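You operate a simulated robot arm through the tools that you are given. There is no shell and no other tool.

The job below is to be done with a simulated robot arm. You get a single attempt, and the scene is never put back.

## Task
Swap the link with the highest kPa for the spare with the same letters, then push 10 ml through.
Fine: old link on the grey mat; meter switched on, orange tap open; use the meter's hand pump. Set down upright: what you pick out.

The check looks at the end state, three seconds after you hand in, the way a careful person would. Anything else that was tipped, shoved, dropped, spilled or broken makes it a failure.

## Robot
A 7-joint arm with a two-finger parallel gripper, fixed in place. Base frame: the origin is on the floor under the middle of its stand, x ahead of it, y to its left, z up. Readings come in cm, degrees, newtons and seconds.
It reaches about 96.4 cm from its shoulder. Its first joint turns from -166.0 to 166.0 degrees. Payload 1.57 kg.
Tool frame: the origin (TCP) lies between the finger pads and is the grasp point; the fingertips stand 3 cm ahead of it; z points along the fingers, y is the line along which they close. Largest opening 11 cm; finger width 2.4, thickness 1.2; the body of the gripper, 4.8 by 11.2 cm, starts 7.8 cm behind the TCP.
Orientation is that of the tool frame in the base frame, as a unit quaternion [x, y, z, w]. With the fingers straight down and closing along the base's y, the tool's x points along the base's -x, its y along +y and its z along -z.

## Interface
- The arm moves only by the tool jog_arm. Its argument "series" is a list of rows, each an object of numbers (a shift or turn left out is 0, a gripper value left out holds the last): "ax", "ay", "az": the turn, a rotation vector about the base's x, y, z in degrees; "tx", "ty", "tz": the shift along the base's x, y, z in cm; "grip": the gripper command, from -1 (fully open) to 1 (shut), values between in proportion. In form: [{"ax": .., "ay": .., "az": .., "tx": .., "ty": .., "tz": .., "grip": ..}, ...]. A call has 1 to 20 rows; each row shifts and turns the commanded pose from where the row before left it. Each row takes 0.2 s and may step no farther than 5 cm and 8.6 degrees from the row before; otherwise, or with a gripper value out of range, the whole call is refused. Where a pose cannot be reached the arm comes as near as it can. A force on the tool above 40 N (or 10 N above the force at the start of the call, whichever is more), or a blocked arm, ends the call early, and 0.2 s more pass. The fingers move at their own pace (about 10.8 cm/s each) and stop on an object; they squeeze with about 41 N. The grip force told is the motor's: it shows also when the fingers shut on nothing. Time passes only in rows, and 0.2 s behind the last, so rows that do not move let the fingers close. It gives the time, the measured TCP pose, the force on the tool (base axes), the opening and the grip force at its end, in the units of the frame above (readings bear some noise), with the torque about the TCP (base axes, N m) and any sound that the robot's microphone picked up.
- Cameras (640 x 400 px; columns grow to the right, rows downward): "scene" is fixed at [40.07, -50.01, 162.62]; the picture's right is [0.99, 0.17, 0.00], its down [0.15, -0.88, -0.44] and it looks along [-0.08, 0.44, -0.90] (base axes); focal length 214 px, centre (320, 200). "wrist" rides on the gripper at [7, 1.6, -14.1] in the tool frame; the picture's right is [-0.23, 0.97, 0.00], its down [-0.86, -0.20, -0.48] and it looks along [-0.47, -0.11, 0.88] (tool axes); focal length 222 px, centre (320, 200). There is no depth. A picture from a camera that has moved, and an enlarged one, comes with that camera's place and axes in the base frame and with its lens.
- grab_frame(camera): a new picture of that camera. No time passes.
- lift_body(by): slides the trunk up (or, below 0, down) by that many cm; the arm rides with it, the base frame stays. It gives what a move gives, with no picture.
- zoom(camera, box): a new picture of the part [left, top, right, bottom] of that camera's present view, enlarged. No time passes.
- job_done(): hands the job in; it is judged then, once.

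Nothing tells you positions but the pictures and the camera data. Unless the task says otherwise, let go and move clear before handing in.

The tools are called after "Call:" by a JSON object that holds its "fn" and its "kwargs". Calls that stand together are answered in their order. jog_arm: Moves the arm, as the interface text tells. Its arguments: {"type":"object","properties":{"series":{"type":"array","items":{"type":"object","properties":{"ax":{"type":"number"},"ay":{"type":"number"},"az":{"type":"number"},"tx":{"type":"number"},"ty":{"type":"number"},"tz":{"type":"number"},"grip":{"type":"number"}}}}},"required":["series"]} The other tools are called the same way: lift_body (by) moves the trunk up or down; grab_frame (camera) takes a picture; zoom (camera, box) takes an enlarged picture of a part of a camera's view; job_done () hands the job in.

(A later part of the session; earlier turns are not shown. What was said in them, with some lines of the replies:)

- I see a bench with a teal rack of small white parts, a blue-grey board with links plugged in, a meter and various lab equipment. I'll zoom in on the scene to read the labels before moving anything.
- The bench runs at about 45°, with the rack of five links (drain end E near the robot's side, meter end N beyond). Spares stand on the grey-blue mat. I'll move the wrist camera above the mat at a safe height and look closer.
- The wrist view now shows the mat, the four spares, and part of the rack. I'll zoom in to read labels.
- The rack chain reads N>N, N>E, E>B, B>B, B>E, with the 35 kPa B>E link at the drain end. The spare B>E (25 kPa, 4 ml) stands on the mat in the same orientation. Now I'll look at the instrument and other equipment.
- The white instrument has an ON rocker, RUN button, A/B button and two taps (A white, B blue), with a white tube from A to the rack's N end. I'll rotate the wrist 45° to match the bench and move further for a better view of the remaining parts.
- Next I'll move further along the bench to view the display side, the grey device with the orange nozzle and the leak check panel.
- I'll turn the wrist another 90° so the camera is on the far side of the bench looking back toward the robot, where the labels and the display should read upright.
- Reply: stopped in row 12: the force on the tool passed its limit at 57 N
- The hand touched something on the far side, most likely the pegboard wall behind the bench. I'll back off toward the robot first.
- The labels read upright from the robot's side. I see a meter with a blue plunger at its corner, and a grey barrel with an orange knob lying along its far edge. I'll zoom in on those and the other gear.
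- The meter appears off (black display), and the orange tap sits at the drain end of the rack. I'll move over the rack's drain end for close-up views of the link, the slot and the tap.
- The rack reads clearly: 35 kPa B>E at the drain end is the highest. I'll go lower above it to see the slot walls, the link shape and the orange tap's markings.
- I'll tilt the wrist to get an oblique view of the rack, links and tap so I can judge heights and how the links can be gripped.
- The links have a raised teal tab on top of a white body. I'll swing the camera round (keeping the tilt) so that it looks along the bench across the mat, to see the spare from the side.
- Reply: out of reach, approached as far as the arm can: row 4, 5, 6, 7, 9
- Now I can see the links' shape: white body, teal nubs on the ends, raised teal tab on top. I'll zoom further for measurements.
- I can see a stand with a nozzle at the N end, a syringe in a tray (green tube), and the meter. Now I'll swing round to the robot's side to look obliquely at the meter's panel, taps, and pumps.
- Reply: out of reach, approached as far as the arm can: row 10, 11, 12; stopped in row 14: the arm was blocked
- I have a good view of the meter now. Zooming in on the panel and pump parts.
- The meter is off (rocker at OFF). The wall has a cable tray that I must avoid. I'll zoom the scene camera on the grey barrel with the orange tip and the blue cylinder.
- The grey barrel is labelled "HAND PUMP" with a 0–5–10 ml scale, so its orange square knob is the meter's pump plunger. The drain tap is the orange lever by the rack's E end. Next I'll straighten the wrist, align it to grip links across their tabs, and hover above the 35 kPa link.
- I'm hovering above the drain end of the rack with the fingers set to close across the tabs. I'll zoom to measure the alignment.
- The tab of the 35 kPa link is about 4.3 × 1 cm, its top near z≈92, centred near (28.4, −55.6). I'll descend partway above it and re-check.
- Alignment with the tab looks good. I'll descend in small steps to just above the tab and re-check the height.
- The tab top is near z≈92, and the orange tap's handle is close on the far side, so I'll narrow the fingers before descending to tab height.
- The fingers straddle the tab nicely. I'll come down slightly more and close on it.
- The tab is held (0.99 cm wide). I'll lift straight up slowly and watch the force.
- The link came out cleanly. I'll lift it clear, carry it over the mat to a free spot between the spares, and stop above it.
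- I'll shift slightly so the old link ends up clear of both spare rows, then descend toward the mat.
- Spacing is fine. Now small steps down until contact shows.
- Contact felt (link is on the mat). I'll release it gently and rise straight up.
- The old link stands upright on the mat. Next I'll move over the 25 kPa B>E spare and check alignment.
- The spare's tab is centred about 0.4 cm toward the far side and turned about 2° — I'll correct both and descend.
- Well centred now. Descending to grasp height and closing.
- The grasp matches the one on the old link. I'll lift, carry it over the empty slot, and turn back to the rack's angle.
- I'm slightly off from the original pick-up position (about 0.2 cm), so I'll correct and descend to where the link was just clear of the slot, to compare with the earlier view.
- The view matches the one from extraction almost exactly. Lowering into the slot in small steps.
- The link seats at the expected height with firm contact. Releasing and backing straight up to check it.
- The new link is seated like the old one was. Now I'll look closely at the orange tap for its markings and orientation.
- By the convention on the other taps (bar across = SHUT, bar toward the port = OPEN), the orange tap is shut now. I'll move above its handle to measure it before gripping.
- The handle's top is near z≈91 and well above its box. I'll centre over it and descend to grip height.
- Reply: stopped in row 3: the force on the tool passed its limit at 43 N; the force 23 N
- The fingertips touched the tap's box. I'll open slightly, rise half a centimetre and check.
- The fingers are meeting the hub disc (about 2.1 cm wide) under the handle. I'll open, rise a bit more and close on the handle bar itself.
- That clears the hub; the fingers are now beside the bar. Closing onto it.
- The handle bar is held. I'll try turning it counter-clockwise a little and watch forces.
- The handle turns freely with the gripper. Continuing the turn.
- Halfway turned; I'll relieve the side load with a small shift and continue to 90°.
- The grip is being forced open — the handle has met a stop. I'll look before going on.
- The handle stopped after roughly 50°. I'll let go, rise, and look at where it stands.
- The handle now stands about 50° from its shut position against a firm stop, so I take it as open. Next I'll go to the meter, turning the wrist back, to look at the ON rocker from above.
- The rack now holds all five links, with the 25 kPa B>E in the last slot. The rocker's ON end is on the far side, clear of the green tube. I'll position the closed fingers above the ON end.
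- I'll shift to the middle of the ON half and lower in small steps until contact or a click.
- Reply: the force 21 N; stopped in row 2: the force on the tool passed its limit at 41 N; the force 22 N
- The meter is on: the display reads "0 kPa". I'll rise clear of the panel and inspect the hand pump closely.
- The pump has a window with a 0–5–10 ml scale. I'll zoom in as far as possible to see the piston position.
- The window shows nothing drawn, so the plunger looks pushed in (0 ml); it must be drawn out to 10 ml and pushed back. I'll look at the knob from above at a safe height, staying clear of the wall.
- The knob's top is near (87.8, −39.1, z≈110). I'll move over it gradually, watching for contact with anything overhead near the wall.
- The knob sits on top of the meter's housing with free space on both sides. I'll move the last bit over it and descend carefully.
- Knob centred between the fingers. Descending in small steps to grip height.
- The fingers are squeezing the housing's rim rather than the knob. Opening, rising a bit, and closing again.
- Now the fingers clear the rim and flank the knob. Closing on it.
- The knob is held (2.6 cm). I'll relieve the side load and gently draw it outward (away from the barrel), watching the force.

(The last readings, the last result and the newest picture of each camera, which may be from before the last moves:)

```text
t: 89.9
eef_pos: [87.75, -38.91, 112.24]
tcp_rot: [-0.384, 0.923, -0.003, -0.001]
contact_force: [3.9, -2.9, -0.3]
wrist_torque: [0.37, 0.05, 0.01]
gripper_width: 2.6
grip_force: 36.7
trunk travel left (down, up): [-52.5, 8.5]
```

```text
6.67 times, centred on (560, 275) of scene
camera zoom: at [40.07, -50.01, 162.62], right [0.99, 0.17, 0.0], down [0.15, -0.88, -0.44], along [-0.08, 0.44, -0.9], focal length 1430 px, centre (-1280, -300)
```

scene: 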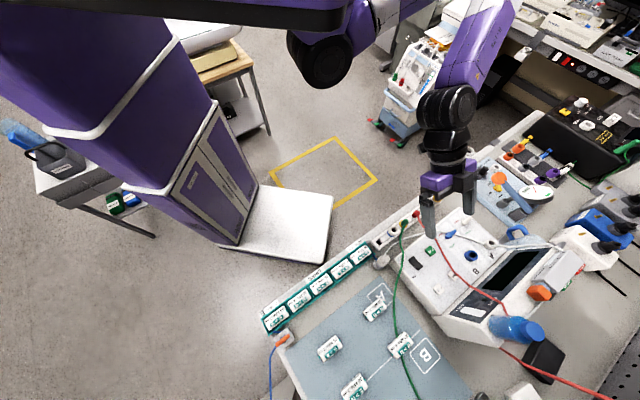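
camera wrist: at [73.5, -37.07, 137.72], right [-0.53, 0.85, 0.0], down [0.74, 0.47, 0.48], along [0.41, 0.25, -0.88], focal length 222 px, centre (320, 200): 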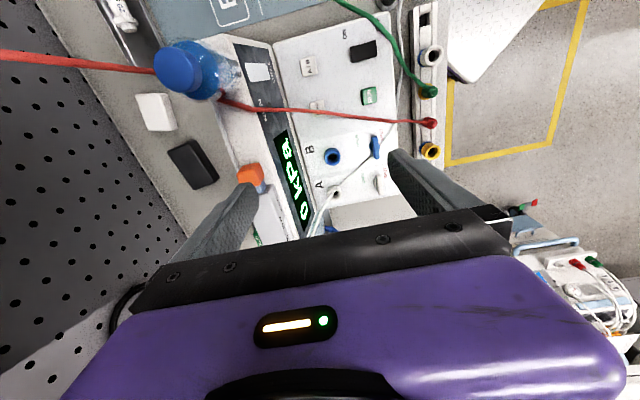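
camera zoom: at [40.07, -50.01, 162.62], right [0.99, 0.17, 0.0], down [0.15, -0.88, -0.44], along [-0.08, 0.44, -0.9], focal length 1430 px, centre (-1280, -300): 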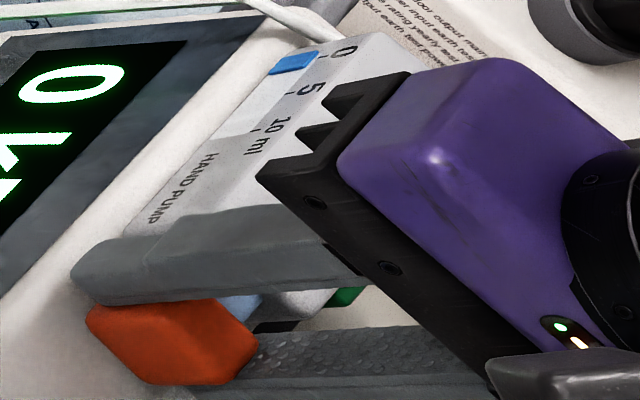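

Drawing works: a blue fill appears in the window from 0. I'll keep drawing toward the 10 ml mark, checking the window.

Call:
{"fn": "jog_arm", "kwargs": {"series": [{"tx": -0.32, "ty": -0.32, "grip": 1}, {"tx": -0.32, "ty": -0.32, "grip": 1}, {"tx": -0.32, "ty": -0.32, "grip": 1}, {"tx": -0.32, "ty": -0.32, "grip": 1}, {"grip": 1}]}}

Call:
{"fn": "zoom", "kwargs": {"camera": "scene", "box": [535, 245, 585, 305]}}

Call:
{"fn": "zoom", "kwargs": {"camera": "wrist", "box": [220, 90, 420, 230]}}

```text
t: 91.1
eef_pos: [86.45, -40.16, 112.27]
tcp_rot: [-0.383, 0.924, -0.004, -0.001]
contact_force: [7.7, -6.3, 5.0]
wrist_torque: [0.16, 0.13, 0.06]
gripper_width: 2.6
grip_force: 36.9
trunk travel left (down, up): [-52.5, 8.5]
```

```text
6.67 times, centred on (560, 275) of scene
camera zoom: at [40.07, -50.01, 162.62], right [0.99, 0.17, 0.0], down [0.15, -0.88, -0.44], along [-0.08, 0.44, -0.9], focal length 1430 px, centre (-1280, -300)
```

zoom: 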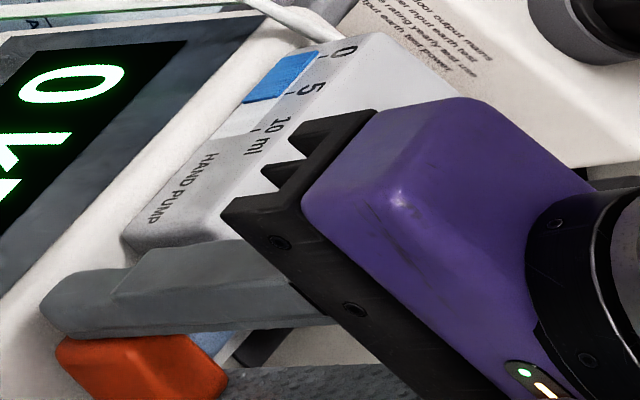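

```text
2.86 times, centred on (320, 160) of wrist
camera zoom: at [80.35, -43.9, 126.45], right [-0.53, 0.85, -0.01], down [0.74, 0.47, 0.48], along [0.41, 0.25, -0.88], focal length 635 px, centre (320, 314)
```

zoom: 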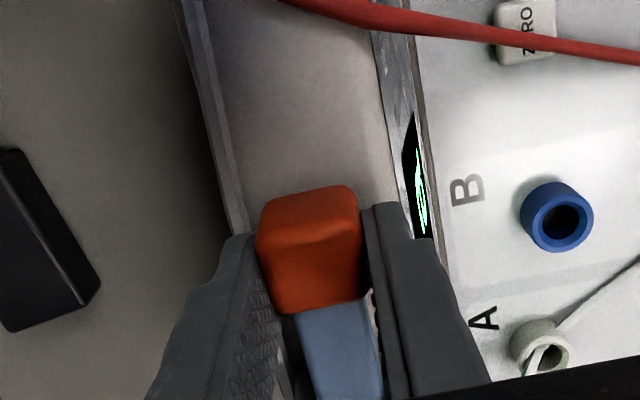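

About 5 ml drawn. Continuing, with a slight correction to keep the side load low.

Call:
{"fn": "jog_arm", "kwargs": {"series": [{"tx": 0.05, "ty": -0.07, "grip": 1}, {"tx": -0.27, "ty": -0.29, "grip": 1}, {"tx": -0.27, "ty": -0.29, "grip": 1}, {"tx": -0.27, "ty": -0.29, "grip": 1}, {"tx": -0.27, "ty": -0.29, "grip": 1}, {"grip": 1}]}}

Call:
{"fn": "zoom", "kwargs": {"camera": "scene", "box": [535, 245, 585, 305]}}

Call:
{"fn": "zoom", "kwargs": {"camera": "wrist", "box": [200, 60, 440, 230]}}

```text
t: 92.5
eef_pos: [85.29, -41.42, 112.27]
tcp_rot: [-0.384, 0.923, -0.002, 0.0]
contact_force: [-4.5, 4.3, 14.4]
wrist_torque: [0.31, 0.28, -0.05]
gripper_width: 2.61
grip_force: 37.4
trunk travel left (down, up): [-52.5, 8.5]
```

```text
6.67 times, centred on (560, 275) of scene
camera zoom: at [40.07, -50.01, 162.62], right [0.99, 0.17, 0.0], down [0.15, -0.88, -0.44], along [-0.08, 0.44, -0.9], focal length 1430 px, centre (-1280, -300)
```

zoom: 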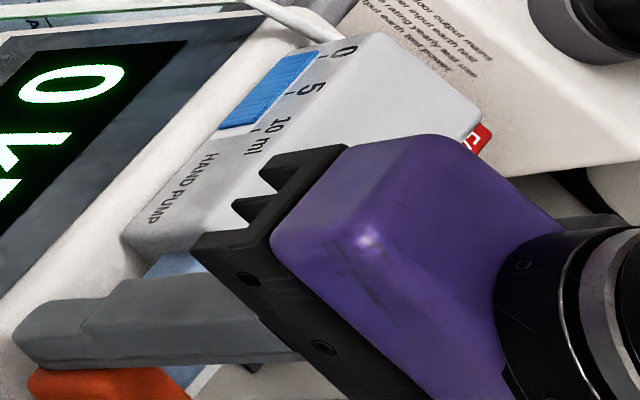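

```text
2.35 times, centred on (320, 145) of wrist
camera zoom: at [79.23, -45.05, 126.45], right [-0.53, 0.85, 0.0], down [0.74, 0.47, 0.48], along [0.41, 0.25, -0.88], focal length 523 px, centre (320, 329)
```

zoom: 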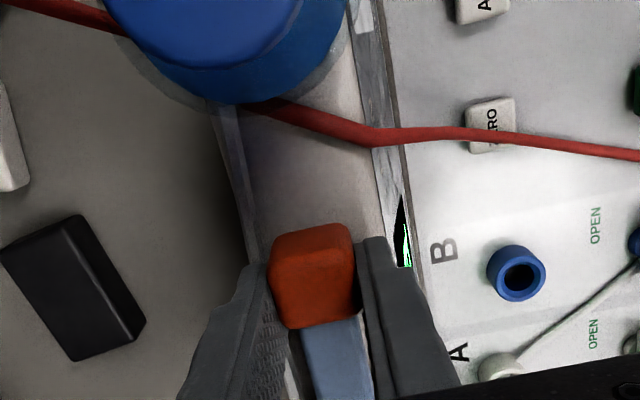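

Nearly at 10 ml. A small upward correction and the last few millimetres.

Call:
{"fn": "jog_arm", "kwargs": {"series": [{"tz": 0.12, "grip": 1}, {"tx": -0.12, "ty": -0.12, "grip": 1}, {"tx": -0.12, "ty": -0.12, "grip": 1}, {"grip": 1}]}}

Call:
{"fn": "zoom", "kwargs": {"camera": "scene", "box": [545, 245, 575, 285]}}

```text
t: 93.5
eef_pos: [85.12, -41.57, 112.21]
tcp_rot: [-0.384, 0.923, -0.002, 0.0]
contact_force: [-7.6, 7.6, 0.3]
wrist_torque: [0.25, 0.28, -0.08]
gripper_width: 2.62
grip_force: 37.3
trunk travel left (down, up): [-52.5, 8.5]
```

```text
10.00 times, centred on (560, 265) of scene
camera zoom: at [40.07, -50.01, 162.62], right [0.99, 0.17, 0.0], down [0.15, -0.88, -0.44], along [-0.08, 0.44, -0.9], focal length 2145 px, centre (-2080, -450)
```

zoom: 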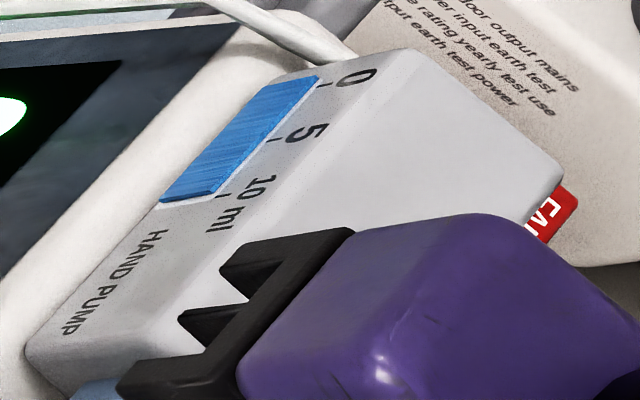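

Call:
{"fn": "jog_arm", "kwargs": {"series": [{"tx": -0.07, "ty": 0.07, "grip": 1}, {"tx": -0.1, "ty": -0.1, "grip": 1}, {"grip": 1}]}}

Call:
{"fn": "zoom", "kwargs": {"camera": "scene", "box": [545, 245, 575, 285]}}

Call:
{"fn": "jog_arm", "kwargs": {"series": [{"grip": 1}]}}

```text
t: 94.3
eef_pos: [85.05, -41.79, 112.15]
tcp_rot: [-0.384, 0.923, -0.001, -0.001]
contact_force: [-3.3, 2.0, -8.0]
wrist_torque: [0.27, 0.14, -0.07]
gripper_width: 2.62
grip_force: 36.8
trunk travel left (down, up): [-52.5, 8.5]
```

```text
10.00 times, centred on (560, 265) of scene
camera zoom: at [40.07, -50.01, 162.62], right [0.99, 0.17, 0.0], down [0.15, -0.88, -0.44], along [-0.08, 0.44, -0.9], focal length 2145 px, centre (-2080, -450)
```

zoom: 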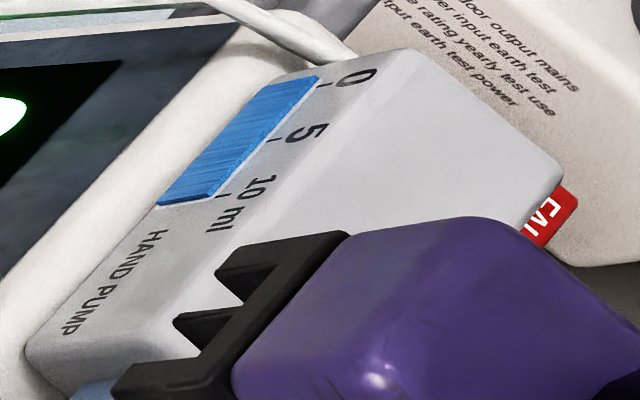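

```text
t: 94.7
eef_pos: [84.91, -41.65, 112.16]
tcp_rot: [-0.383, 0.924, -0.002, -0.001]
contact_force: [-2.7, 2.3, -9.8]
wrist_torque: [0.27, 0.19, -0.02]
gripper_width: 2.59
grip_force: 37.6
trunk travel left (down, up): [-52.5, 8.5]
```

Call:
{"fn": "jog_arm", "kwargs": {"series": [{"tz": -0.08, "grip": 1}, {"tx": -0.08, "ty": -0.08, "grip": 1}, {"grip": 1}]}}

Call:
{"fn": "zoom", "kwargs": {"camera": "scene", "box": [550, 250, 566, 275]}}

```text
t: 95.5
eef_pos: [84.79, -41.68, 112.29]
tcp_rot: [-0.384, 0.923, -0.003, 0.0]
contact_force: [5.1, -1.6, -2.2]
wrist_torque: [0.1, 0.35, -0.01]
gripper_width: 2.6
grip_force: 37.4
trunk travel left (down, up): [-52.5, 8.5]
```

```text
16.00 times, centred on (558, 262) of scene
camera zoom: at [40.07, -50.01, 162.62], right [0.99, 0.17, 0.0], down [0.15, -0.88, -0.44], along [-0.08, 0.44, -0.9], focal length 3432 px, centre (-3488, -800)
```

zoom: 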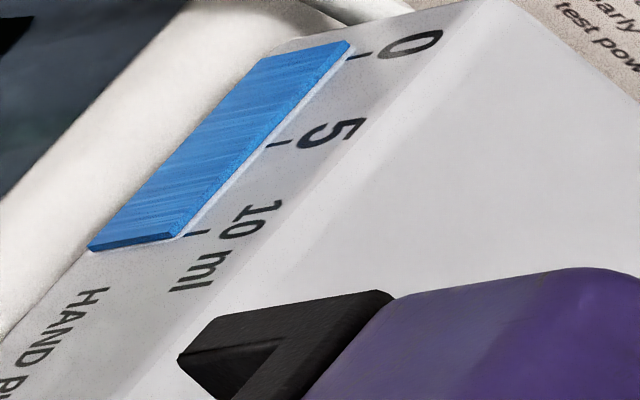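

The fill is exactly at 10 ml. Now I'll push the plunger back in slowly and watch the display.

Call:
{"fn": "jog_arm", "kwargs": {"series": [{"tx": 0.1, "ty": 0.1, "grip": 1}, {"tx": 0.1, "ty": 0.1, "grip": 1}, {"tx": 0.1, "ty": 0.1, "grip": 1}, {"tx": 0.1, "ty": 0.1, "grip": 1}, {"tx": 0.1, "ty": 0.1, "grip": 1}]}}

Call:
{"fn": "zoom", "kwargs": {"camera": "scene", "box": [490, 240, 590, 310]}}

Call:
{"fn": "zoom", "kwargs": {"camera": "scene", "box": [250, 240, 430, 400]}}

```text
t: 96.7
eef_pos: [85.4, -41.19, 112.16]
tcp_rot: [-0.384, 0.923, -0.003, 0.0]
contact_force: [6.3, -7.0, -1.2]
wrist_torque: [-0.04, 0.33, -0.08]
gripper_width: 2.58
grip_force: 36.8
trunk travel left (down, up): [-52.5, 8.5]
```

```text
5.71 times, centred on (540, 275) of scene
camera zoom: at [40.07, -50.01, 162.62], right [0.99, 0.17, 0.0], down [0.15, -0.88, -0.44], along [-0.08, 0.44, -0.9], focal length 1226 px, centre (-937, -229)
```

zoom: 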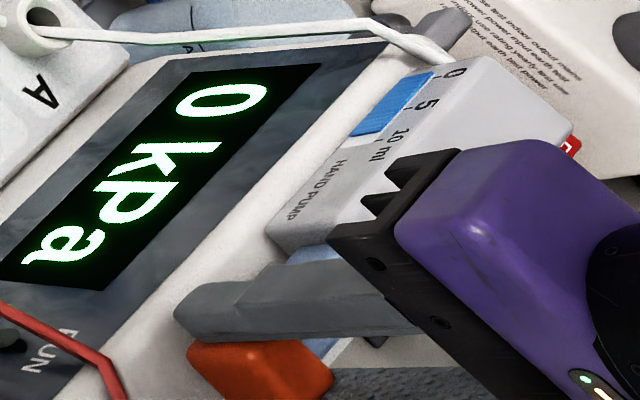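

```text
2.50 times, centred on (340, 320) of scene
camera zoom: at [40.07, -50.01, 162.62], right [0.99, 0.17, 0.0], down [0.15, -0.88, -0.44], along [-0.08, 0.44, -0.9], focal length 536 px, centre (270, -100)
```

zoom: 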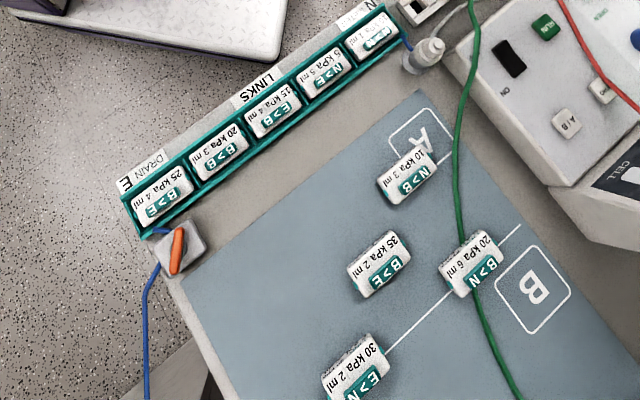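

The plunger moves freely and the display stays at 0 kPa, suggesting free flow through the open tap. I'll continue pushing slowly.

Call:
{"fn": "jog_arm", "kwargs": {"series": [{"tx": 0.17, "ty": 0.03, "grip": 1}, {"tx": 0.1, "ty": 0.1, "grip": 1}, {"tx": 0.1, "ty": 0.1, "grip": 1}, {"tx": 0.1, "ty": 0.1, "grip": 1}, {"tx": 0.1, "ty": 0.1, "grip": 1}, {"tx": 0.1, "ty": 0.1, "grip": 1}]}}

Call:
{"fn": "zoom", "kwargs": {"camera": "scene", "box": [490, 240, 590, 310]}}

```text
t: 98.1
eef_pos: [86.1, -40.64, 112.13]
tcp_rot: [-0.383, 0.924, -0.003, 0.001]
contact_force: [-3.8, 3.1, 1.5]
wrist_torque: [0.2, 0.31, -0.11]
gripper_width: 2.6
grip_force: 37.1
trunk travel left (down, up): [-52.5, 8.5]
```

```text
5.71 times, centred on (540, 275) of scene
camera zoom: at [40.07, -50.01, 162.62], right [0.99, 0.17, 0.0], down [0.15, -0.88, -0.44], along [-0.08, 0.44, -0.9], focal length 1226 px, centre (-937, -229)
```

zoom: 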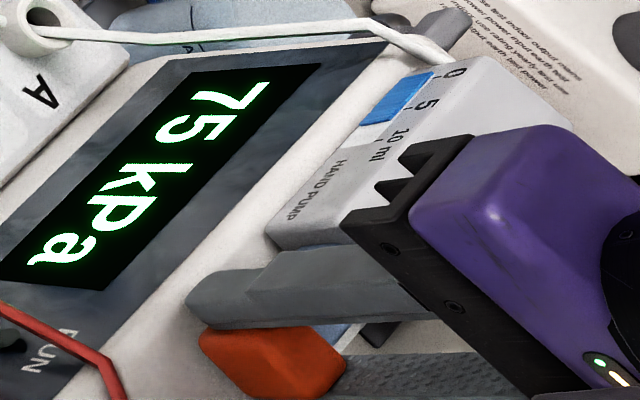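

The display now shows 75 kPa — exactly the sum of the five links (10+5+15+20+25), so the fluid is flowing through the whole chain with the tap open. Continuing the stroke.

Call:
{"fn": "jog_arm", "kwargs": {"series": [{"tx": 0.12, "ty": 0.12, "grip": 1}, {"tx": 0.12, "ty": 0.12, "grip": 1}, {"tx": 0.12, "ty": 0.12, "grip": 1}, {"tx": 0.12, "ty": 0.12, "grip": 1}, {"tx": 0.12, "ty": 0.12, "grip": 1}, {"tx": 0.12, "ty": 0.12, "grip": 1}, {"tx": 0.12, "ty": 0.12, "grip": 1}, {"tx": 0.12, "ty": 0.12, "grip": 1}]}}

Call:
{"fn": "zoom", "kwargs": {"camera": "scene", "box": [490, 240, 590, 310]}}

```text
t: 99.9
eef_pos: [87.02, -39.75, 112.17]
tcp_rot: [-0.384, 0.923, -0.003, -0.001]
contact_force: [2.5, -3.1, 4.8]
wrist_torque: [0.08, 0.39, -0.1]
gripper_width: 2.6
grip_force: 37.3
trunk travel left (down, up): [-52.5, 8.5]
```

```text
5.71 times, centred on (540, 275) of scene
camera zoom: at [40.07, -50.01, 162.62], right [0.99, 0.17, 0.0], down [0.15, -0.88, -0.44], along [-0.08, 0.44, -0.9], focal length 1226 px, centre (-937, -229)
```

zoom: 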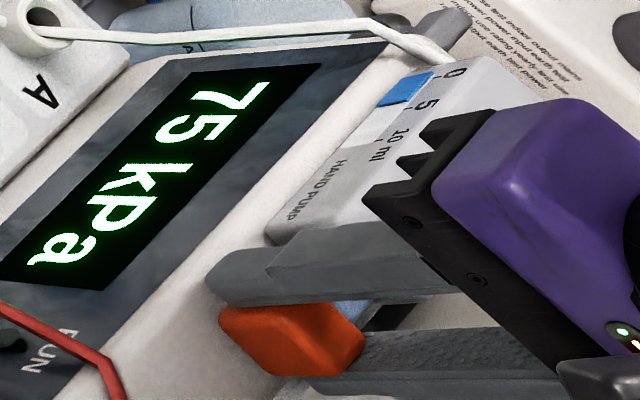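

Call:
{"fn": "jog_arm", "kwargs": {"series": [{"tx": 0.12, "ty": 0.12, "tz": 0.04, "grip": 1}, {"tx": 0.12, "ty": 0.12, "grip": 1}, {"tx": 0.12, "ty": 0.12, "grip": 1}, {"tx": 0.12, "ty": 0.12, "grip": 1}, {"tx": 0.12, "ty": 0.12, "grip": 1}, {"tx": 0.12, "ty": 0.12, "grip": 1}]}}

Call:
{"fn": "zoom", "kwargs": {"camera": "scene", "box": [490, 240, 590, 310]}}

```text
t: 101.3
eef_pos: [87.77, -38.89, 112.23]
tcp_rot: [-0.384, 0.923, -0.002, 0.0]
contact_force: [-1.9, 2.1, -3.0]
wrist_torque: [0.19, 0.26, -0.11]
gripper_width: 2.63
grip_force: 36.9
trunk travel left (down, up): [-52.5, 8.5]
```

```text
5.71 times, centred on (540, 275) of scene
camera zoom: at [40.07, -50.01, 162.62], right [0.99, 0.17, 0.0], down [0.15, -0.88, -0.44], along [-0.08, 0.44, -0.9], focal length 1226 px, centre (-937, -229)
```

zoom: 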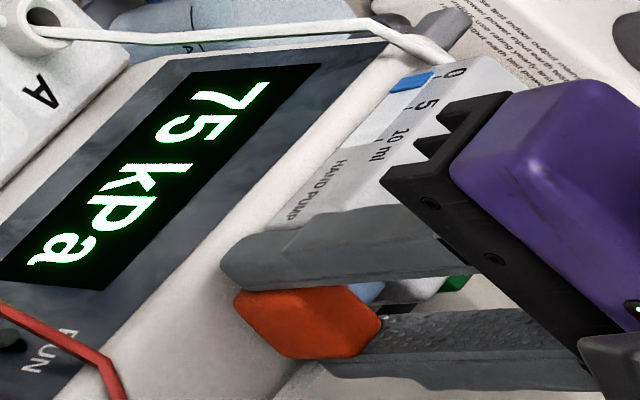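

Call:
{"fn": "jog_arm", "kwargs": {"series": [{"tx": 0.1, "ty": 0.1, "grip": 1}, {"tx": 0.1, "ty": 0.1, "grip": 1}, {"tx": 0.1, "ty": 0.1, "grip": 1}, {"grip": 1}]}}

Call:
{"fn": "zoom", "kwargs": {"camera": "scene", "box": [545, 245, 575, 285]}}

Call:
{"fn": "zoom", "kwargs": {"camera": "scene", "box": [490, 240, 590, 310]}}

```text
t: 102.3
eef_pos: [87.96, -38.66, 112.32]
tcp_rot: [-0.384, 0.923, -0.001, 0.0]
contact_force: [-4.4, 4.5, -0.5]
wrist_torque: [0.3, 0.34, -0.13]
gripper_width: 2.61
grip_force: 37.4
trunk travel left (down, up): [-52.5, 8.5]
```

```text
10.00 times, centred on (560, 265) of scene
camera zoom: at [40.07, -50.01, 162.62], right [0.99, 0.17, 0.0], down [0.15, -0.88, -0.44], along [-0.08, 0.44, -0.9], focal length 2145 px, centre (-2080, -450)
```

zoom: 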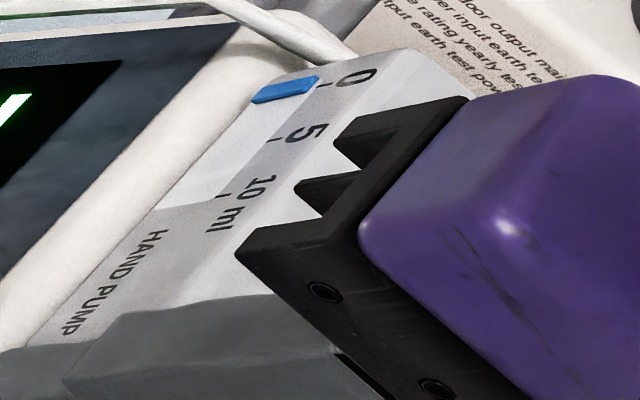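

```text
5.71 times, centred on (540, 275) of scene
camera zoom: at [40.07, -50.01, 162.62], right [0.99, 0.17, 0.0], down [0.15, -0.88, -0.44], along [-0.08, 0.44, -0.9], focal length 1226 px, centre (-937, -229)
```

zoom: 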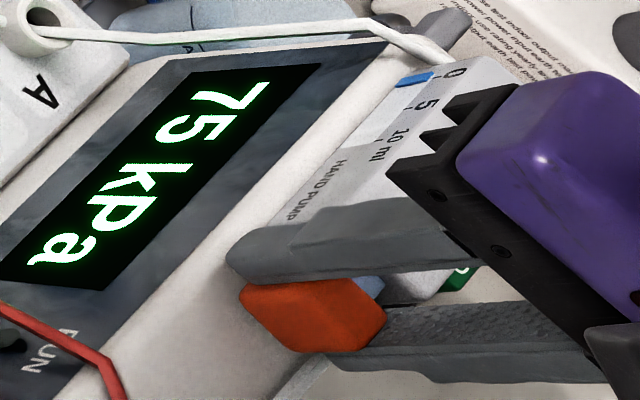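

Call:
{"fn": "jog_arm", "kwargs": {"series": [{"tx": 0.08, "ty": 0.1, "grip": 1}, {"tx": 0.08, "ty": 0.1, "grip": 1}, {"grip": 1}]}}

Call:
{"fn": "zoom", "kwargs": {"camera": "scene", "box": [545, 245, 575, 285]}}

```text
t: 103.1
eef_pos: [88.25, -38.58, 112.31]
tcp_rot: [-0.383, 0.924, -0.003, -0.001]
contact_force: [-4.6, 1.5, -4.1]
wrist_torque: [0.38, 0.08, -0.1]
gripper_width: 2.58
grip_force: 37.7
trunk travel left (down, up): [-52.5, 8.5]
```

```text
10.00 times, centred on (560, 265) of scene
camera zoom: at [40.07, -50.01, 162.62], right [0.99, 0.17, 0.0], down [0.15, -0.88, -0.44], along [-0.08, 0.44, -0.9], focal length 2145 px, centre (-2080, -450)
```

zoom: 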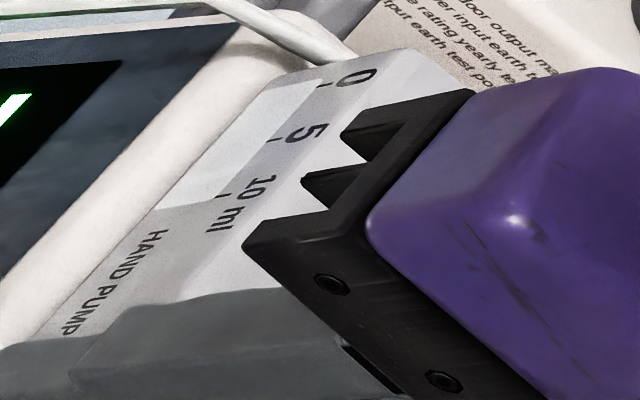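

The window is empty again: the plunger is fully in, 10 ml pushed. I'll check the display, then release the knob and rise clear.

Call:
{"fn": "zoom", "kwargs": {"camera": "scene", "box": [490, 240, 590, 310]}}

Call:
{"fn": "jog_arm", "kwargs": {"series": [{"tx": 0.04, "ty": 0.05, "grip": 1}, {"grip": 1}]}}

Call:
{"fn": "zoom", "kwargs": {"camera": "scene", "box": [490, 240, 590, 310]}}

```text
5.71 times, centred on (540, 275) of scene
camera zoom: at [40.07, -50.01, 162.62], right [0.99, 0.17, 0.0], down [0.15, -0.88, -0.44], along [-0.08, 0.44, -0.9], focal length 1226 px, centre (-937, -229)
```

zoom: 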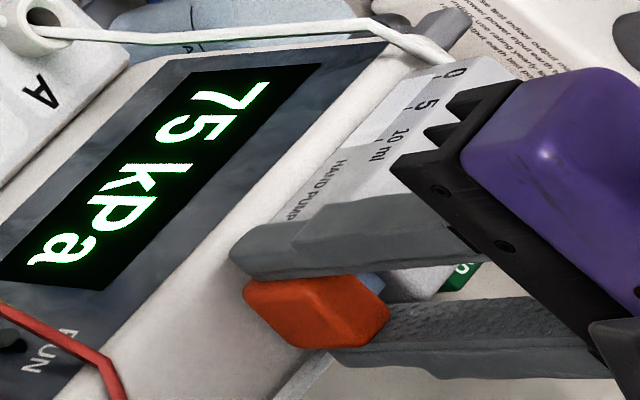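

```text
t: 103.7
eef_pos: [88.11, -38.53, 112.31]
tcp_rot: [-0.384, 0.924, -0.001, -0.001]
contact_force: [-5.0, -2.3, -6.7]
wrist_torque: [0.31, 0.16, -0.08]
gripper_width: 2.59
grip_force: 37.1
trunk travel left (down, up): [-52.5, 8.5]
```

```text
5.71 times, centred on (540, 275) of scene
camera zoom: at [40.07, -50.01, 162.62], right [0.99, 0.17, 0.0], down [0.15, -0.88, -0.44], along [-0.08, 0.44, -0.9], focal length 1226 px, centre (-937, -229)
```

zoom: 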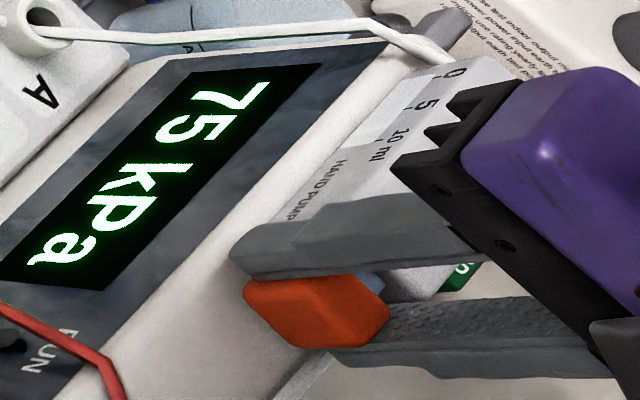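

The display holds at 75 kPa with the plunger at its stop. Releasing the knob and rising.

Call:
{"fn": "jog_arm", "kwargs": {"series": [{"tx": -0.05, "ty": -0.05, "grip": 0.8}, {"grip": 0.4}, {"grip": 0.3}, {"tz": 1, "grip": 0.3}, {"tz": 2, "grip": 0.3}, {"tz": 3, "grip": 0.3}, {"tz": 4, "grip": 0.3}, {"tz": 3, "grip": 0.3}]}}

Call:
{"fn": "zoom", "kwargs": {"camera": "wrist", "box": [200, 60, 440, 230]}}

Call:
{"fn": "zoom", "kwargs": {"camera": "scene", "box": [490, 240, 590, 310]}}

```text
t: 105.5
eef_pos: [88.32, -38.41, 125.28]
tcp_rot: [-0.384, 0.923, -0.002, 0.0]
contact_force: [0.4, -0.7, -0.1]
wrist_torque: [0.0, 0.02, -0.01]
gripper_width: 3.85
grip_force: 0.1
trunk travel left (down, up): [-52.5, 8.5]
```

```text
2.35 times, centred on (320, 145) of wrist
camera zoom: at [82.18, -42.08, 139.58], right [-0.53, 0.85, -0.01], down [0.74, 0.47, 0.48], along [0.41, 0.25, -0.88], focal length 523 px, centre (320, 329)
```

zoom: 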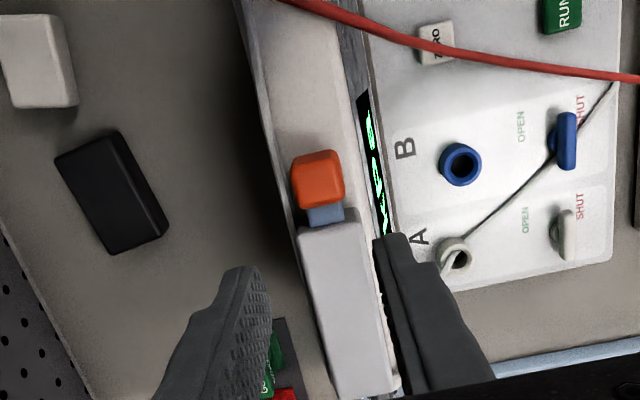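

```text
5.71 times, centred on (540, 275) of scene
camera zoom: at [40.07, -50.01, 162.62], right [0.99, 0.17, 0.0], down [0.15, -0.88, -0.44], along [-0.08, 0.44, -0.9], focal length 1226 px, centre (-937, -229)
```

zoom: 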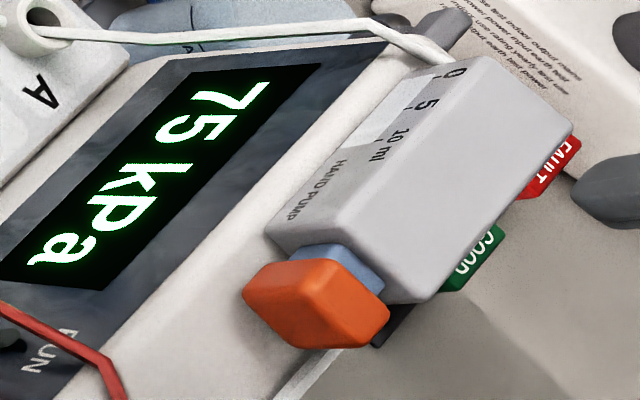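

All is well at the pump. Before finishing, I'll move clear and look toward the wall area where the camera brushed something earlier, to make sure nothing was disturbed.

Call:
{"fn": "jog_arm", "kwargs": {"series": [{"tx": -1.8, "ty": 1.6, "tz": 0.5, "grip": 1}, {"az": -7.3, "tx": -1.8, "ty": 1.6, "tz": 0.5, "grip": 1}, {"az": -7.3, "tx": -1.8, "ty": 1.6, "tz": 0.5, "grip": 1}, {"az": -7.3, "tx": -1.8, "ty": 1.6, "tz": 0.5, "grip": 1}, {"az": -7.3, "tx": -1.8, "ty": 1.6, "tz": 0.5, "grip": 1}, {"az": -7.3, "tx": -1.8, "ty": 1.6, "tz": 0.5, "grip": 1}, {"az": -7.3, "tx": -1.8, "ty": 1.6, "tz": 0.5, "grip": 1}, {"az": -7.3, "tx": -1.8, "ty": 1.6, "tz": 0.5, "grip": 1}, {"az": -7.3, "tx": -1.8, "ty": 1.6, "tz": 0.5, "grip": 1}, {"az": -7.3, "tx": -1.8, "ty": 1.6, "tz": 0.5, "grip": 1}, {"az": -7.3, "tx": -1.8, "ty": 1.6, "tz": 0.5, "grip": 1}, {"az": -7, "tx": -1.8, "ty": 1.6, "tz": 0.5, "grip": 1}]}}

Call:
{"fn": "jog_arm", "kwargs": {"series": [{"ax": -4.6, "ay": -6.5, "grip": 1}, {"ax": -4.6, "ay": -6.5, "grip": 1}, {"ax": -4.6, "ay": -6.5, "grip": 1}, {"ax": -4.6, "ay": -6.5, "grip": 1}]}}

Call:
{"fn": "grab_frame", "kwargs": {"camera": "wrist"}}

Call:
{"fn": "grab_frame", "kwargs": {"camera": "scene"}}

```text
t: 108.1
eef_pos: [66.64, -19.31, 131.19]
tcp_rot: [0.301, 0.954, -0.001, -0.002]
contact_force: [0.4, -1.2, 0.3]
wrist_torque: [0.0, 0.04, 0.01]
gripper_width: 0.0
grip_force: 21.3
trunk travel left (down, up): [-52.5, 8.5]
```

```text
t: 109.1
eef_pos: [66.69, -19.32, 131.3]
tcp_rot: [0.288, 0.918, -0.085, 0.26]
contact_force: [0.6, -0.3, -0.6]
wrist_torque: [0.02, 0.03, 0.03]
gripper_width: 0.02
grip_force: 21.3
trunk travel left (down, up): [-52.5, 8.5]
```

```text
taken
camera wrist: at [56.67, -10.23, 139.66], right [0.72, 0.69, 0.11], down [0.28, -0.43, 0.86], along [0.64, -0.59, -0.5], focal length 222 px, centre (320, 200)
```

wrist: 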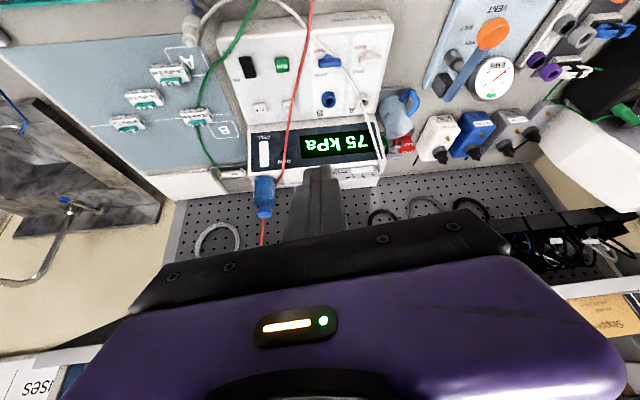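

```text
taken
```

scene: 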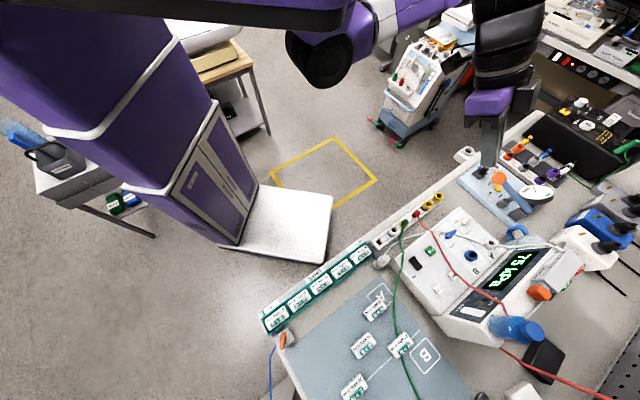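

The thing I touched was the front edge of a fixed wall shelf; nothing there looks disturbed. I'll do a final check of the rack, the old link and the tap.

Call:
{"fn": "zoom", "kwargs": {"camera": "scene", "box": [250, 230, 430, 400]}}

Call:
{"fn": "zoom", "kwargs": {"camera": "scene", "box": [255, 290, 315, 360]}}

Call:
{"fn": "zoom", "kwargs": {"camera": "wrist", "box": [160, 0, 430, 200]}}

Call:
{"fn": "zoom", "kwargs": {"camera": "scene", "box": [440, 160, 640, 320]}}

```text
2.35 times, centred on (340, 315) of scene
camera zoom: at [40.07, -50.01, 162.62], right [0.99, 0.17, 0.0], down [0.15, -0.88, -0.44], along [-0.08, 0.44, -0.9], focal length 505 px, centre (273, -71)
```

zoom: 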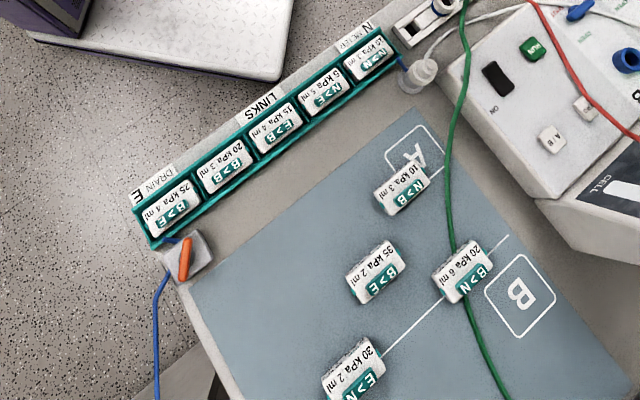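

```text
5.71 times, centred on (285, 325) of scene
camera zoom: at [40.07, -50.01, 162.62], right [0.99, 0.17, 0.0], down [0.15, -0.88, -0.44], along [-0.08, 0.44, -0.9], focal length 1226 px, centre (520, -514)
```

zoom: 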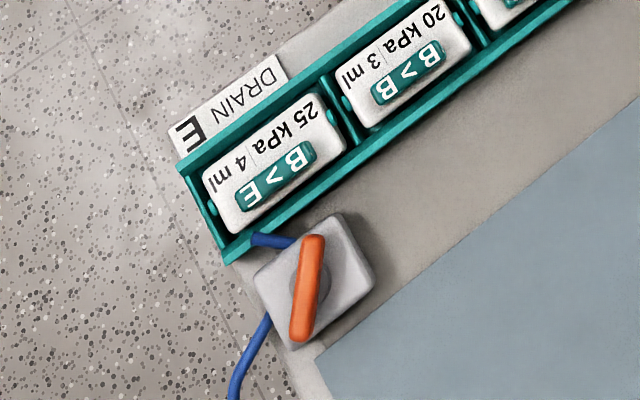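

```text
2.00 times, centred on (295, 100) of wrist
camera zoom: at [56.67, -10.23, 139.66], right [0.72, 0.69, 0.11], down [0.28, -0.43, 0.86], along [0.64, -0.59, -0.5], focal length 444 px, centre (370, 400)
```

zoom: 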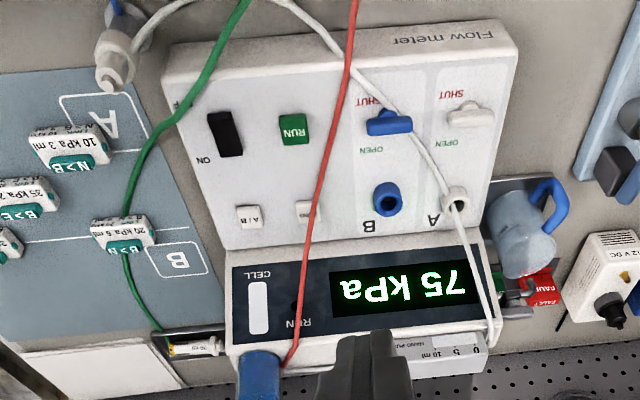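

```text
2.50 times, centred on (540, 240) of scene
camera zoom: at [40.07, -50.01, 162.62], right [0.99, 0.17, 0.0], down [0.15, -0.88, -0.44], along [-0.08, 0.44, -0.9], focal length 536 px, centre (-230, 100)
```

zoom: 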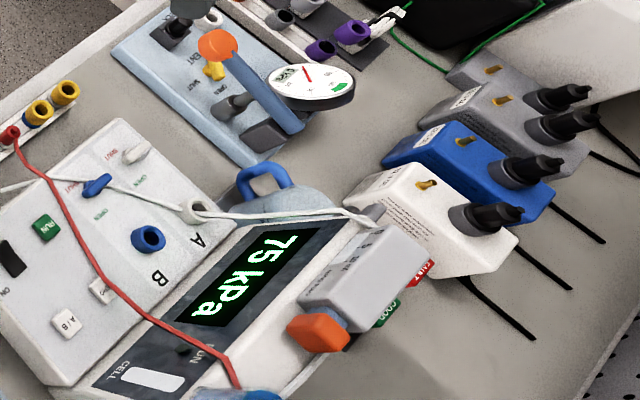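

Everything checks out:

- **Rack:** the chain reads N>N, N>E, E>B, B>B, B>E, with the 25 kPa spare seated in the last slot.
- **Old link:** the 35 kPa link stands upright on the grey mat.
- **Tap:** the orange tap is open.
- **Flow meter:** it is on and showing 75 kPa, and one full 10 ml pump stroke went through.

The arm is clear, so I'm handing in.

Call:
{"fn": "job_done", "kwargs": {}}

```text
The job is handed in.
```

The job is handed in: I swapped the link with the highest kPa and pushed 10 ml through the rack. I have not seen the check's result.

- **Link swap:** the 35 kPa B>E link came out of the drain-end slot, and the 25 kPa B>E spare is seated there in the same direction. The old link stands upright on the grey mat.
- **Orange tap:** I turned its handle about 50° until it met a firm stop. It has no open/shut markings, so I took that position as open.
- **Flow meter:** it is switched on. During the push it read 75 kPa, which is exactly the sum of the five links now in the rack, so the fluid was passing through all of them.
- **Hand pump:** I drew it to the 10 ml mark and pushed it fully back in, in one stroke. Over the first 2 ml or so the display still read 0 kPa before it went to 75. I did not add a second stroke.

Early on, while I was looking around, the wrist camera bumped what looks like the front edge of the wall shelf, with a force of up to 57 N. From what I could see afterwards, nothing there had moved. The fingers also pressed briefly on the tap's box and squeezed the meter's rim while I was finding the right grip height, with no visible effect.
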